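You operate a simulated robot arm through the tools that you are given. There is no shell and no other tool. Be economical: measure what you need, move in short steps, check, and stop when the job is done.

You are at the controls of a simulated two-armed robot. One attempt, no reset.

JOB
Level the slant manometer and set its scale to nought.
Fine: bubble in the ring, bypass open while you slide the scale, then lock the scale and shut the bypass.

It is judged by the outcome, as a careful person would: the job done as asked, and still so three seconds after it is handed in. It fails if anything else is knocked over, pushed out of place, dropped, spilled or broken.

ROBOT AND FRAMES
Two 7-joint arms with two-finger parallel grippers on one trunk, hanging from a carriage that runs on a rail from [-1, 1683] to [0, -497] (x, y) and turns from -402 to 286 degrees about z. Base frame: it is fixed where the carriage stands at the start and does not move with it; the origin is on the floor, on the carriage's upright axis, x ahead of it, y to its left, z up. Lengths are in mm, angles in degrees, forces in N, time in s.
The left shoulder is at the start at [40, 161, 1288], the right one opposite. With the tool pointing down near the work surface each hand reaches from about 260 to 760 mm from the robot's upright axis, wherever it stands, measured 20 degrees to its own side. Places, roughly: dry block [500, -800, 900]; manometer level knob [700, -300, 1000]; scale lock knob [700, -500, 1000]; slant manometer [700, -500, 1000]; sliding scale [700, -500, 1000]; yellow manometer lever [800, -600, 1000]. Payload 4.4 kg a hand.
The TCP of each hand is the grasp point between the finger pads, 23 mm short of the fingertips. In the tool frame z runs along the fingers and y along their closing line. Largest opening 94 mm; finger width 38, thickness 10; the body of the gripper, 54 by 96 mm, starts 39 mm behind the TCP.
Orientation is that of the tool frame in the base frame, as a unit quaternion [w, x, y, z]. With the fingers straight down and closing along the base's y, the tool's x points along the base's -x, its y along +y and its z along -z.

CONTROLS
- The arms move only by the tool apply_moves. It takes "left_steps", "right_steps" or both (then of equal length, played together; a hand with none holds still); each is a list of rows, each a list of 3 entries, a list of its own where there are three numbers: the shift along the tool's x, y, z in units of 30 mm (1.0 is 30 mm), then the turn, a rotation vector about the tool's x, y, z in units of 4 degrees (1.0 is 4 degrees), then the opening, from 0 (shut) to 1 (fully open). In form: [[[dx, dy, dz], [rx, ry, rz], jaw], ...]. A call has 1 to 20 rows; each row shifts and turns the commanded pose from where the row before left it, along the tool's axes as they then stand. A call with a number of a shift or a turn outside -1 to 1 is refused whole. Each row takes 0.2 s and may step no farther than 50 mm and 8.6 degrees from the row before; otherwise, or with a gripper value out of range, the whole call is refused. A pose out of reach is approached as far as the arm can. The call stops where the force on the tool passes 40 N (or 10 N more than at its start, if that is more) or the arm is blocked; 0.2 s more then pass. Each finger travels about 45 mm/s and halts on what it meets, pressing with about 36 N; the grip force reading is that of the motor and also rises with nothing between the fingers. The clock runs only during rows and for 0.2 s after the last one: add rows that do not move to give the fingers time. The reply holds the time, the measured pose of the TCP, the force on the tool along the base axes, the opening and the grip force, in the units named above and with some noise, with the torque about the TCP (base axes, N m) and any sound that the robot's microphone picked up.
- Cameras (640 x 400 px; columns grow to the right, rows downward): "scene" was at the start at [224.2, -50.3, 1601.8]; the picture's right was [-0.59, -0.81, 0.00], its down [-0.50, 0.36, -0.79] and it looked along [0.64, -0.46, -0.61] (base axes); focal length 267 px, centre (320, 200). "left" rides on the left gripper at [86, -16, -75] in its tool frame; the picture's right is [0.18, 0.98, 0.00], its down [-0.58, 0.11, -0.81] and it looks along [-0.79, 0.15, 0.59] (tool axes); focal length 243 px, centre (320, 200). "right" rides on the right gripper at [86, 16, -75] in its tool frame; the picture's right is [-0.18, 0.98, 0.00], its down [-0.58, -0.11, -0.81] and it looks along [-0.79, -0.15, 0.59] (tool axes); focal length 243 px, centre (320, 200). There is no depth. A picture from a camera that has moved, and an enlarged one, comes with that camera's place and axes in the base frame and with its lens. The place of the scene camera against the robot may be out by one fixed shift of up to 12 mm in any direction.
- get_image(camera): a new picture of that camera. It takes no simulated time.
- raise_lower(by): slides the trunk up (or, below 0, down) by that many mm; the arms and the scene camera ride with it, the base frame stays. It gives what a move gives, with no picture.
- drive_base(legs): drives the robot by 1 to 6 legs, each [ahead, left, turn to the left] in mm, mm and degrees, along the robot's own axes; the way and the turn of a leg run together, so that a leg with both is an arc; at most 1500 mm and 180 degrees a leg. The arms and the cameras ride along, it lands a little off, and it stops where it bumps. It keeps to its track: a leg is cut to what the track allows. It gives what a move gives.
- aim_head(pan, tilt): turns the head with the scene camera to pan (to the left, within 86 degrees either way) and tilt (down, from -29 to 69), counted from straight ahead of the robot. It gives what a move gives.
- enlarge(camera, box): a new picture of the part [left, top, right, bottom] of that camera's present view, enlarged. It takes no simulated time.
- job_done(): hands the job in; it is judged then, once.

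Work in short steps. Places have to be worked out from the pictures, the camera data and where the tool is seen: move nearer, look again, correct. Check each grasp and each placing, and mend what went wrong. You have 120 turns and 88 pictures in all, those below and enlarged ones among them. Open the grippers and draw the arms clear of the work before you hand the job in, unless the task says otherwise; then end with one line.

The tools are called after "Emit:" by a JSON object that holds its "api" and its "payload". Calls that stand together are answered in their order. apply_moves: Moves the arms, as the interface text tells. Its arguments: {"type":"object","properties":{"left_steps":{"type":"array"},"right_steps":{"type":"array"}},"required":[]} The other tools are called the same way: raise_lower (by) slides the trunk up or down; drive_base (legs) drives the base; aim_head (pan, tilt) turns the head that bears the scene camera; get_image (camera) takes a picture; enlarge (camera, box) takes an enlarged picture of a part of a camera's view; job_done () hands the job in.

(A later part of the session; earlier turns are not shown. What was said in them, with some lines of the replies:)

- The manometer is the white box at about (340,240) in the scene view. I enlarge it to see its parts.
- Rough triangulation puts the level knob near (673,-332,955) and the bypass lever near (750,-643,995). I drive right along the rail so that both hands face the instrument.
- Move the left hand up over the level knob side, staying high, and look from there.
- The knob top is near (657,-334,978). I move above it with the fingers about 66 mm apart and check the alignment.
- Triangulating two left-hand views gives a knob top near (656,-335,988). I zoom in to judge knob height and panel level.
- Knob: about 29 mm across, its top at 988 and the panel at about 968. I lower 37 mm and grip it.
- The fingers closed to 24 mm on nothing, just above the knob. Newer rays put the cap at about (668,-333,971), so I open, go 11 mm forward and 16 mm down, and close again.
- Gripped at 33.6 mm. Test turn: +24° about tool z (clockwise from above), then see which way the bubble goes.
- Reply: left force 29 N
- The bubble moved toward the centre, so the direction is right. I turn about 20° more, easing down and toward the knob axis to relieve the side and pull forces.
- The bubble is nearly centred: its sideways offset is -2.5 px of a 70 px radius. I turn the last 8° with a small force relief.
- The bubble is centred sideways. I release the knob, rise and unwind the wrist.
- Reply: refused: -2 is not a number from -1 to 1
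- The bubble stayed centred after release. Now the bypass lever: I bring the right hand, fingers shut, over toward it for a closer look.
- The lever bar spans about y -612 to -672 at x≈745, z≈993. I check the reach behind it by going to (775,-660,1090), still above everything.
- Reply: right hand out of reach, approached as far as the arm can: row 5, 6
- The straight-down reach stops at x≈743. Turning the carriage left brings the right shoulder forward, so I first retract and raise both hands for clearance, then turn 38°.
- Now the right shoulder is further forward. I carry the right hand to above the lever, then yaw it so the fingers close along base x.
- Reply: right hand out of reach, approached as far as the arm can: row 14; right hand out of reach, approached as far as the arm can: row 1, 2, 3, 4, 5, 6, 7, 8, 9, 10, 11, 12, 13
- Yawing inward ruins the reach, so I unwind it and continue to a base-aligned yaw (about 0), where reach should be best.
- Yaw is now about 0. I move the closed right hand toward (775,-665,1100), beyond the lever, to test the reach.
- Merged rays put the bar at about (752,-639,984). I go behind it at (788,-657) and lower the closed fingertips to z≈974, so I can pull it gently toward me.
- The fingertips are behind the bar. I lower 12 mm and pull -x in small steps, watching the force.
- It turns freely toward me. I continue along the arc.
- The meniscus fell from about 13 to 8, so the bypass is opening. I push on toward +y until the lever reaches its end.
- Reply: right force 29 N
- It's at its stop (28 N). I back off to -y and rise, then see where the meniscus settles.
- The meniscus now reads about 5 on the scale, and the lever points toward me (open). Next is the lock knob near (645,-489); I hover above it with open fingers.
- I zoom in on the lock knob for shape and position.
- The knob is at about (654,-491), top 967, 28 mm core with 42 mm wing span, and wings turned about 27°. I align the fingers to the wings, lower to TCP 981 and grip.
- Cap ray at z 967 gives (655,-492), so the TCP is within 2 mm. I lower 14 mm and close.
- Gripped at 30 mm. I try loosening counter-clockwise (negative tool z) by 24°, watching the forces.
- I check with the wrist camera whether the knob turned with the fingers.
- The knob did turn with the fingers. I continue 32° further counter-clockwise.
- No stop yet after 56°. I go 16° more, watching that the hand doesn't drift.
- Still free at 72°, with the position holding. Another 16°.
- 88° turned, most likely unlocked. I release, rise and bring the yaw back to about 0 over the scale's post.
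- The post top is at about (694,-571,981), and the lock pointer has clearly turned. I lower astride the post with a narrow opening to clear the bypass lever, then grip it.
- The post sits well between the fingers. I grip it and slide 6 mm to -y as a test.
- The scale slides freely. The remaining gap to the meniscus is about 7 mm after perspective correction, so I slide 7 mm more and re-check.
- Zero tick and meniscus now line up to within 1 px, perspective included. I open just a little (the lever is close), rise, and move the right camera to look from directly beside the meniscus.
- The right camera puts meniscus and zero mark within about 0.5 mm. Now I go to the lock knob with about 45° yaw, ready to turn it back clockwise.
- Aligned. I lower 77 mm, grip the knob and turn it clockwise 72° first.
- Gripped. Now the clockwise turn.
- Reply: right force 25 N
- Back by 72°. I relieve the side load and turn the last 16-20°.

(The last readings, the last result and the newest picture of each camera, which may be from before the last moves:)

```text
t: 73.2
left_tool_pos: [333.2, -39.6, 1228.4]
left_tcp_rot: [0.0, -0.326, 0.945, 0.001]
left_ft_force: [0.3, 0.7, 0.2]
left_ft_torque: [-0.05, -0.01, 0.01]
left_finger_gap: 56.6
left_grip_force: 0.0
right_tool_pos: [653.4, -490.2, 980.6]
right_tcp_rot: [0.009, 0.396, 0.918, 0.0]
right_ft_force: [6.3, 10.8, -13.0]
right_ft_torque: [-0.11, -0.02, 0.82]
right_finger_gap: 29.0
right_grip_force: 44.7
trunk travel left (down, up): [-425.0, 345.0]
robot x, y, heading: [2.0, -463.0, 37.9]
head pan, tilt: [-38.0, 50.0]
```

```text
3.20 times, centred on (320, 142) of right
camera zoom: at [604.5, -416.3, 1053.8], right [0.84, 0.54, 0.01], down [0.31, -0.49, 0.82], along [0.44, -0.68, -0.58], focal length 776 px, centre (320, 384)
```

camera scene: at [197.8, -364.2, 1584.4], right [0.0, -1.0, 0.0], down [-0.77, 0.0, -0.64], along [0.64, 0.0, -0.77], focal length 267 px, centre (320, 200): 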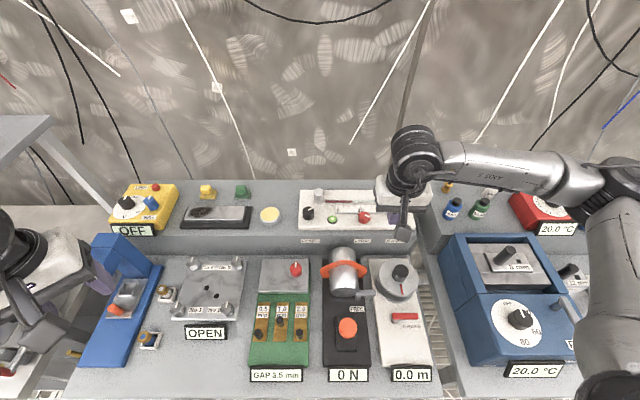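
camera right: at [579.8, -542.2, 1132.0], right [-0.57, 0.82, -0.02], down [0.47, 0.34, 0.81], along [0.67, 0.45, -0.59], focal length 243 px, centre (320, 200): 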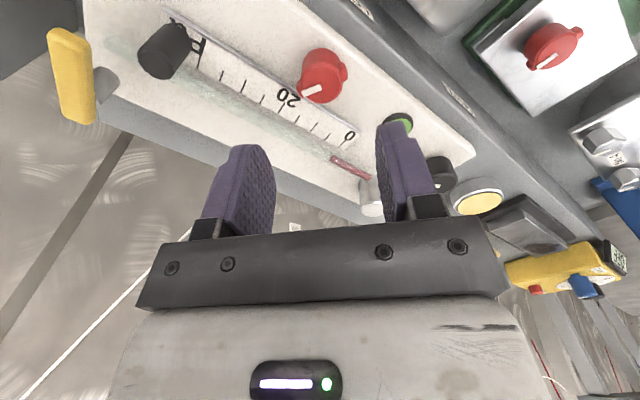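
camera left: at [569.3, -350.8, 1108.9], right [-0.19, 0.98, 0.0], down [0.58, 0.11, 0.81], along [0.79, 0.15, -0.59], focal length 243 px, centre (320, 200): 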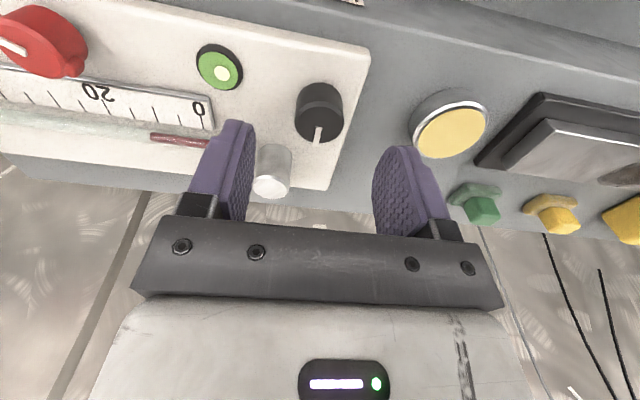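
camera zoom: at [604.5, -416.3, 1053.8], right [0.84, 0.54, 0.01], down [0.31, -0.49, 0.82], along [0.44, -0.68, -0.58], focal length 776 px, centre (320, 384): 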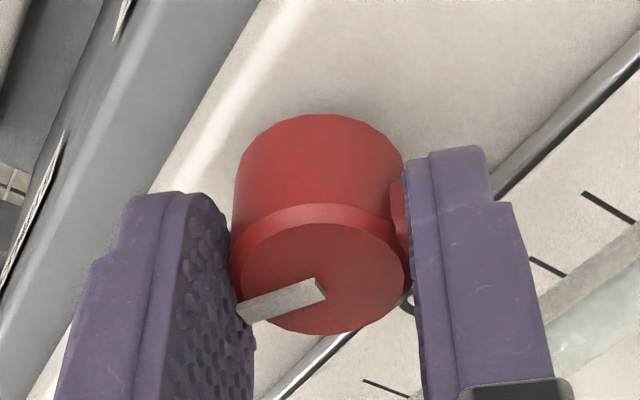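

Torque jumped to 0.8 N·m, which is the lock's stop. I release, rise and unwind, then check the zero again.

Emit:
{"api": "apply_moves", "payload": {"right_steps": [[[0, 0, 0], [0, 0, 0], 0.5], [[0, 0, 0], [0, 0, 0], 0.5], [[0, 0, -0.7], [0, 0, 0], 0.5], [[0, 0, -1], [0, 0, 0], 0.5], [[0, 0, -1], [0, 0, -1], 0.5], [[0, 0, -0.5], [0, 0, -1], 0.5], [[0, 0, 0], [0, 0, -1], 0.5], [[0, 0, 0], [0, 0, -1], 0.5], [[0, 0, 0], [0, 0, -1], 0.5], [[0, 0, 0], [0, 0, -1], 0.5], [[0, 0, 0], [0, 0, -1], 0.3], [[0, 0, 0], [0, 0, -1], 0], [[0, 0, 0], [0, 0, -1], 0], [[0, 0, 0], [0, 0, -1], 0], [[0, 0, 0], [0, 0, -1], 0], [[0, 0, 0], [0, 0, -0.7], 0]]}}

Emit:
{"api": "apply_moves", "payload": {"right_steps": [[[0, -0.9, 0], [0, 0, 0], 0], [[0, -0.9, 0], [0, 0, 0], 0], [[0, -0.9, 0], [0, 0, 0], 0], [[0, -0.9, 0], [0, 0, 0], 0]]}}

Emit:
{"api": "enlarge", "payload": {"camera": "scene", "box": [316, 185, 396, 235]}}

Emit:
{"api": "get_image", "payload": {"camera": "right"}}

```text
t: 76.6
left_tool_pos: [333.0, -41.2, 1227.0]
left_tcp_rot: [0.0, -0.326, 0.946, 0.0]
left_ft_force: [0.4, -0.2, 0.0]
left_ft_torque: [0.02, 0.04, 0.03]
left_finger_gap: 56.4
left_grip_force: 0.1
right_tool_pos: [653.7, -490.4, 1078.1]
right_tcp_rot: [0.009, -0.001, 1.0, -0.004]
right_ft_force: [-0.2, 0.7, -0.6]
right_ft_torque: [-0.01, 0.0, -0.03]
right_finger_gap: 0.0
right_grip_force: 35.7
trunk travel left (down, up): [-425.0, 345.0]
robot x, y, heading: [-3.0, -462.6, 37.8]
head pan, tilt: [-38.0, 50.0]
```

```text
t: 77.6
left_tool_pos: [333.7, -40.7, 1226.3]
left_tcp_rot: [0.0, -0.325, 0.946, 0.0]
left_ft_force: [-0.8, 0.1, 0.0]
left_ft_torque: [0.01, -0.01, -0.03]
left_finger_gap: 56.5
left_grip_force: 0.1
right_tool_pos: [652.8, -599.1, 1079.7]
right_tcp_rot: [0.007, -0.002, 1.0, -0.004]
right_ft_force: [0.1, 0.4, 0.1]
right_ft_torque: [0.02, -0.05, 0.01]
right_finger_gap: 0.3
right_grip_force: 36.1
trunk travel left (down, up): [-425.0, 345.0]
robot x, y, heading: [-2.2, -461.6, 38.0]
head pan, tilt: [-38.0, 50.0]
```

```text
8.00 times, centred on (356, 210) of scene
camera zoom: at [197.8, -364.5, 1584.3], right [0.0, -1.0, 0.0], down [-0.77, 0.0, -0.64], along [0.64, 0.0, -0.77], focal length 2137 px, centre (32, 120)
```

zoom: 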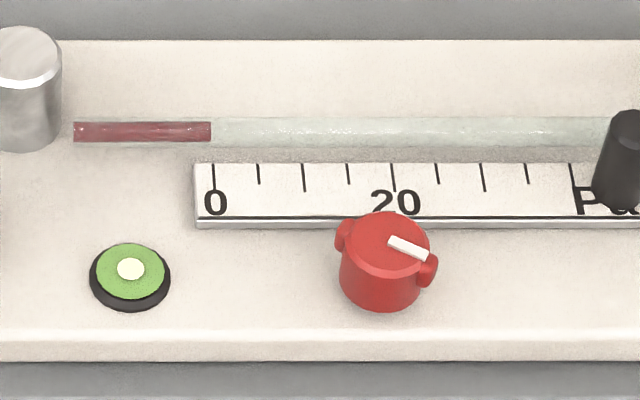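

```text
27 pictures are left
camera right: at [564.3, -582.8, 1152.9], right [0.18, 0.98, -0.01], down [0.57, -0.1, 0.82], along [0.8, -0.15, -0.58], focal length 243 px, centre (320, 200)
```

right: 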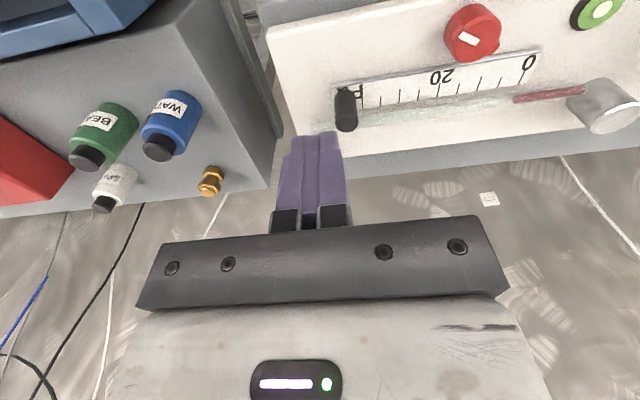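

The lock is back at its stop and the zero still matches. To shut the bypass I push the lever back to -y; first I hover beside it to measure the gap between post and lever.

Emit:
{"api": "apply_moves", "payload": {"right_steps": [[[-0.75, 0, 0], [0, 0, 0], 0], [[-0.75, 0, 0], [0, 0, 0], 0], [[-0.75, 0, 0.3], [0, 0, 0], 0]]}}

Emit:
{"api": "enlarge", "payload": {"camera": "right", "box": [210, 0, 450, 150]}}

Emit:
{"api": "enlarge", "payload": {"camera": "scene", "box": [380, 170, 444, 210]}}

```text
t: 78.4
left_tool_pos: [333.5, -39.3, 1226.8]
left_tcp_rot: [0.0, -0.325, 0.946, 0.0]
left_ft_force: [0.5, 0.5, 0.7]
left_ft_torque: [0.04, -0.02, -0.02]
left_finger_gap: 56.0
left_grip_force: 0.1
right_tool_pos: [721.0, -599.7, 1073.8]
right_tcp_rot: [0.008, -0.001, 1.0, -0.004]
right_ft_force: [-0.7, -0.2, 1.1]
right_ft_torque: [-0.01, 0.01, 0.02]
right_finger_gap: 0.0
right_grip_force: 35.8
trunk travel left (down, up): [-425.0, 345.0]
robot x, y, heading: [-0.1, -459.1, 38.1]
head pan, tilt: [-38.0, 50.0]
```

```text
2.67 times, centred on (330, 75) of right
camera zoom: at [632.6, -583.2, 1144.5], right [0.18, 0.98, -0.01], down [0.57, -0.1, 0.82], along [0.8, -0.15, -0.58], focal length 647 px, centre (293, 533)
```

zoom: 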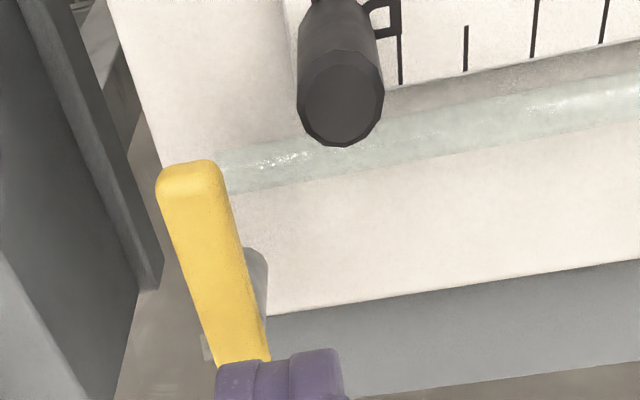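

```text
10.00 times, centred on (412, 190) of scene
camera zoom: at [197.9, -364.0, 1584.5], right [0.0, -1.0, 0.0], down [-0.77, 0.0, -0.64], along [0.64, 0.0, -0.77], focal length 2671 px, centre (-600, 300)
```

zoom: 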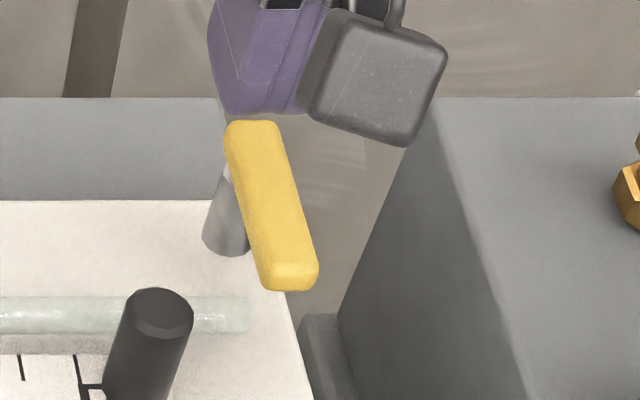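

Lever: +y edge at y≈-614.5, tip at x≈700. The post edge is at y≈-594, so one 10 mm finger fits between. I open to 50 mm and place the +y finger in that gap, stopping just above to verify.

Emit:
{"api": "apply_moves", "payload": {"right_steps": [[[0.15, -0.58, 0], [0, 0, 0], 0.53], [[0.15, -0.58, 0], [0, 0, 0], 0.53], [[0, 0, 0.6], [0, 0, 0], 0.53], [[0, 0, 0.6], [0, 0, 0], 0.53], [[0, 0, 0.7], [0, 0, 0], 0.53]]}}

Emit:
{"api": "get_image", "payload": {"camera": "right"}}

Emit:
{"api": "enlarge", "payload": {"camera": "scene", "box": [364, 160, 460, 220]}}

```text
t: 79.6
left_tool_pos: [332.3, -40.8, 1227.7]
left_tcp_rot: [0.0, -0.325, 0.946, 0.0]
left_ft_force: [-0.9, 0.0, 0.4]
left_ft_torque: [0.0, 0.02, -0.01]
left_finger_gap: 56.5
left_grip_force: 0.1
right_tool_pos: [713.1, -637.5, 1012.6]
right_tcp_rot: [0.008, -0.001, 1.0, -0.004]
right_ft_force: [0.1, 0.0, -0.5]
right_ft_torque: [0.04, -0.04, 0.02]
right_finger_gap: 49.9
right_grip_force: 0.1
trunk travel left (down, up): [-425.0, 345.0]
robot x, y, heading: [-2.9, -459.3, 38.1]
head pan, tilt: [-38.0, 50.0]
```

```text
24 pictures are left
camera right: at [625.4, -621.0, 1087.4], right [0.18, 0.98, -0.01], down [0.57, -0.1, 0.82], along [0.8, -0.15, -0.58], focal length 243 px, centre (320, 200)
```

right: 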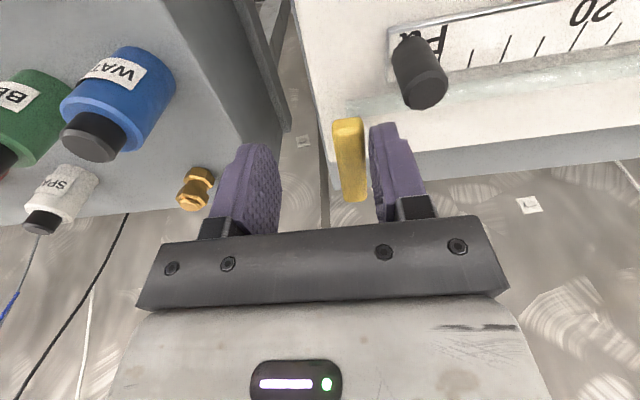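

```text
6.67 times, centred on (412, 190) of scene
camera zoom: at [197.7, -364.1, 1584.4], right [0.0, -1.0, 0.0], down [-0.77, 0.0, -0.64], along [0.64, 0.0, -0.77], focal length 1781 px, centre (-293, 267)
```

zoom: 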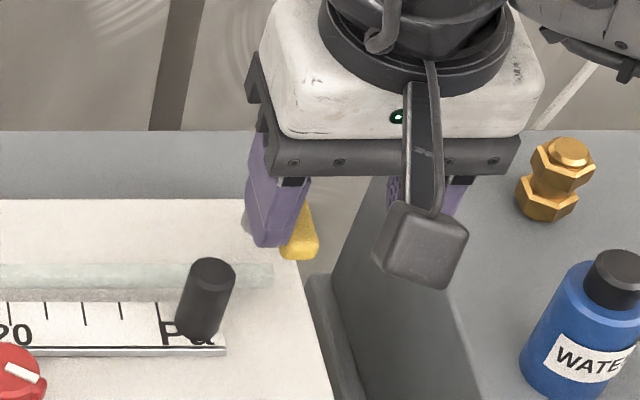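

The finger is well placed between post and lever. I nudge +2.5 mm and lower 18 mm, then sweep to -y.

Emit:
{"api": "apply_moves", "payload": {"right_steps": [[[0, 0.08, 0], [0, 0, 0], 0.53], [[0, 0, 0.3], [0, 0, 0], 0.53], [[0, 0, 0.3], [0, 0, 0], 0.53], [[0, -0.2, 0], [0, 0, 0], 0.53], [[0, -0.25, 0], [0, 0, 0], 0.53], [[0, -0.25, 0], [0, 0, 0], 0.53]]}}

Emit:
{"api": "get_image", "payload": {"camera": "right"}}

```text
t: 81.0
left_tool_pos: [333.2, -42.0, 1227.0]
left_tcp_rot: [0.0, -0.326, 0.945, 0.0]
left_ft_force: [-0.2, -0.1, 0.7]
left_ft_torque: [0.02, 0.0, -0.01]
left_finger_gap: 56.1
left_grip_force: 0.0
right_tool_pos: [712.6, -652.8, 995.8]
right_tcp_rot: [0.007, 0.0, 1.0, -0.003]
right_ft_force: [-0.5, 0.5, -0.8]
right_ft_torque: [0.0, 0.06, 0.06]
right_finger_gap: 50.1
right_grip_force: 0.3
trunk travel left (down, up): [-425.0, 345.0]
robot x, y, heading: [-0.3, -462.3, 37.6]
head pan, tilt: [-38.0, 50.0]
```

```text
22 pictures are left
camera right: at [624.2, -638.2, 1069.7], right [0.18, 0.98, -0.01], down [0.57, -0.1, 0.82], along [0.8, -0.15, -0.58], focal length 243 px, centre (320, 200)
```

right: 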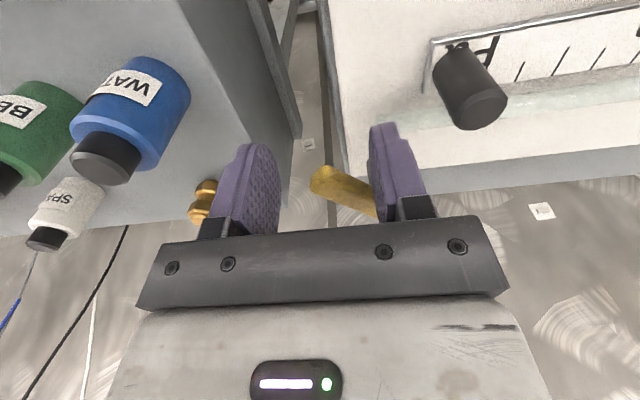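

The lever is about half way. I continue forward and to -y to close it fully.

Emit:
{"api": "apply_moves", "payload": {"right_steps": [[[-0.1, -0.17, 0], [0, 0, 0], 0.53], [[-0.15, -0.17, 0], [0, 0, 0], 0.53], [[-0.15, -0.05, 0], [0, 0, 0], 0.53]]}}

Emit:
{"api": "enlarge", "payload": {"camera": "scene", "box": [316, 160, 444, 240]}}

Emit:
{"api": "get_image", "payload": {"camera": "right"}}

```text
t: 81.8
left_tool_pos: [331.6, -40.2, 1227.0]
left_tcp_rot: [-0.001, -0.325, 0.946, 0.0]
left_ft_force: [0.0, 0.3, -0.7]
left_ft_torque: [0.03, -0.03, -0.01]
left_finger_gap: 56.4
left_grip_force: 0.1
right_tool_pos: [722.9, -665.5, 997.2]
right_tcp_rot: [0.007, -0.001, 1.0, -0.005]
right_ft_force: [-10.8, -1.1, 5.0]
right_ft_torque: [0.16, -0.05, 0.33]
right_finger_gap: 49.1
right_grip_force: 0.2
trunk travel left (down, up): [-425.0, 345.0]
robot x, y, heading: [0.8, -470.2, 38.1]
head pan, tilt: [-38.0, 50.0]
```

```text
5.00 times, centred on (380, 200) of scene
camera zoom: at [197.1, -364.4, 1584.3], right [0.0, -1.0, 0.0], down [-0.77, 0.0, -0.64], along [0.64, 0.0, -0.77], focal length 1336 px, centre (20, 200)
```

zoom: 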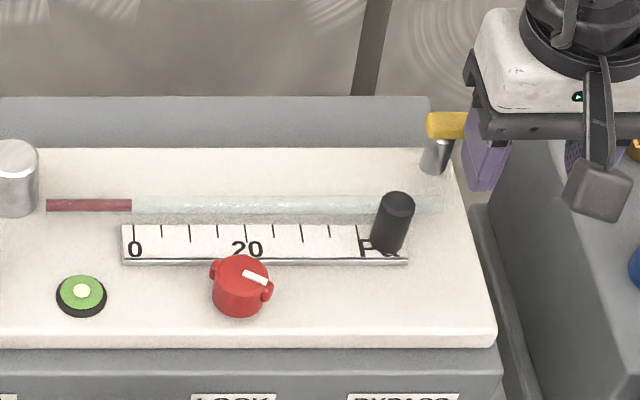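

```text
20 pictures are left
camera right: at [634.2, -649.8, 1070.2], right [0.18, 0.98, -0.01], down [0.57, -0.1, 0.81], along [0.8, -0.15, -0.58], focal length 243 px, centre (320, 200)
```

right: 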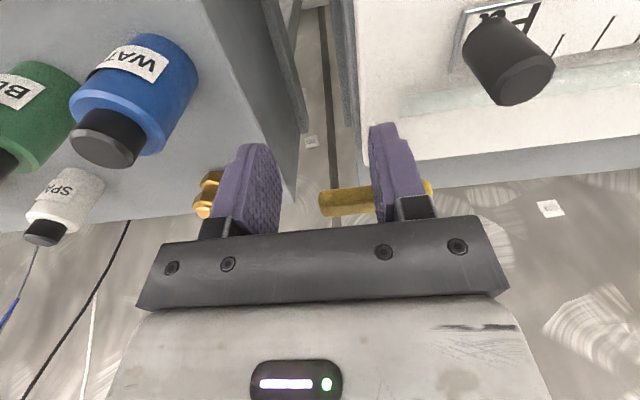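

The lever lies along -y as it did at the start, and it resists, so it's at its stop. I back away, rise and inspect.

Emit:
{"api": "apply_moves", "payload": {"right_steps": [[[0.3, 0, 0], [0, 0, 0], 0.53], [[0.2, 0, -0.5], [0, 0, 0], 0.53], [[0, 0, -1], [0, 0, 0], 0.53], [[0, 0, -1], [0, 0, 0], 0.53], [[0.5, 0, -1], [0, 0, 0], 0.53], [[1, 0, -0.8], [0, 0, 0], 0.53], [[1, 0, 0], [0, 0, 0], 0.53], [[1, 0, 0], [0, 0, 0], 0.53]]}}

Emit:
{"api": "get_image", "payload": {"camera": "right"}}

Emit:
{"api": "enlarge", "payload": {"camera": "scene", "box": [300, 160, 428, 240]}}

```text
t: 83.6
left_tool_pos: [334.1, -39.9, 1227.9]
left_tcp_rot: [0.001, -0.326, 0.946, 0.001]
left_ft_force: [0.4, -0.7, 1.2]
left_ft_torque: [-0.01, 0.02, -0.02]
left_finger_gap: 56.3
left_grip_force: 0.0
right_tool_pos: [602.0, -665.3, 1122.1]
right_tcp_rot: [0.008, -0.001, 1.0, -0.004]
right_ft_force: [1.1, 0.0, 0.2]
right_ft_torque: [-0.02, 0.0, 0.02]
right_finger_gap: 49.9
right_grip_force: 0.1
trunk travel left (down, up): [-425.0, 345.0]
robot x, y, heading: [0.8, -462.2, 37.7]
head pan, tilt: [-38.0, 50.0]
```

```text
19 pictures are left
camera right: at [513.5, -648.9, 1196.1], right [0.18, 0.98, -0.01], down [0.57, -0.1, 0.82], along [0.8, -0.15, -0.58], focal length 243 px, centre (320, 200)
```

right: 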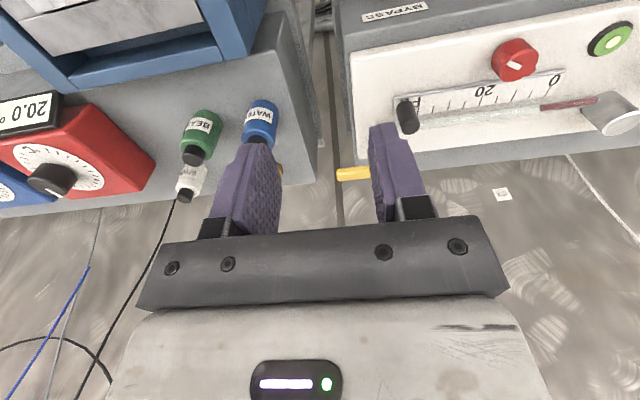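

```text
5.00 times, centred on (364, 200) of scene
camera zoom: at [197.8, -364.3, 1584.3], right [0.0, -1.0, 0.0], down [-0.77, 0.0, -0.64], along [0.64, 0.0, -0.77], focal length 1336 px, centre (100, 200)
```

zoom: 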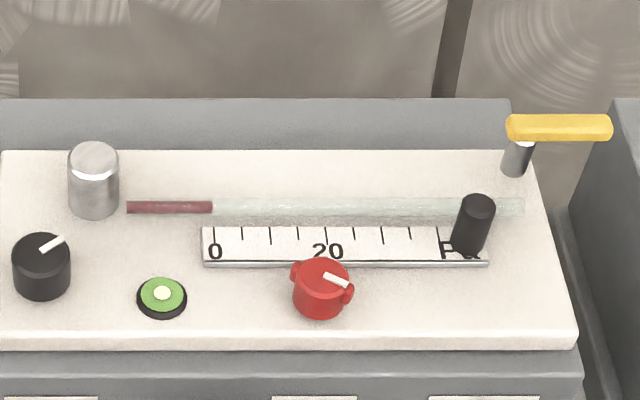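

All looks right. Final close check of the bubble and of the zero.

Emit:
{"api": "enlarge", "payload": {"camera": "scene", "box": [324, 198, 356, 218]}}

Emit:
{"api": "enlarge", "payload": {"camera": "scene", "box": [324, 212, 340, 222]}}

```text
16.00 times, centred on (340, 208) of scene
camera zoom: at [197.8, -364.3, 1584.3], right [0.0, -1.0, 0.0], down [-0.77, 0.0, -0.64], along [0.64, 0.0, -0.77], focal length 4274 px, centre (0, 72)
```

zoom: 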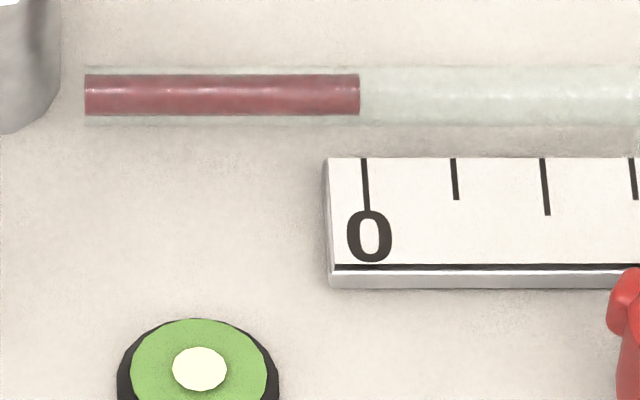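

```text
16.00 times, centred on (332, 217) of scene
camera zoom: at [197.8, -364.3, 1584.3], right [0.0, -1.0, 0.0], down [-0.77, 0.0, -0.64], along [0.64, 0.0, -0.77], focal length 4274 px, centre (128, -72)
```

zoom: 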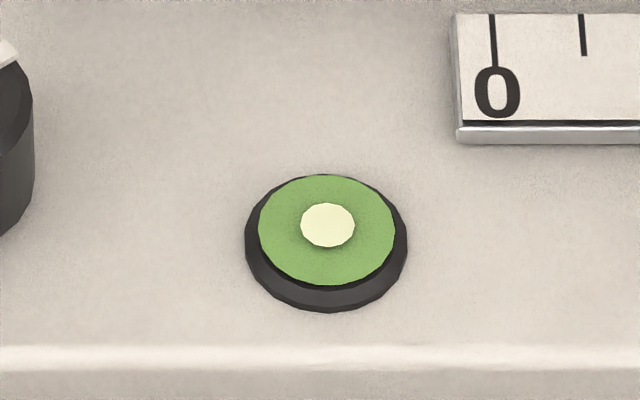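

The zero tick extends exactly to the meniscus, the bubble is centred, and the lock and bypass are shut. Both hands are open and clear, so I hand in.

Emit:
{"api": "job_done", "payload": {}}

```text
The job is handed in.
```

The manometer is level with the bubble in the ring. The scale was set to nought with the bypass open (within about 0.5 mm by camera) and then locked. The bypass is shut, and both arms are clear.
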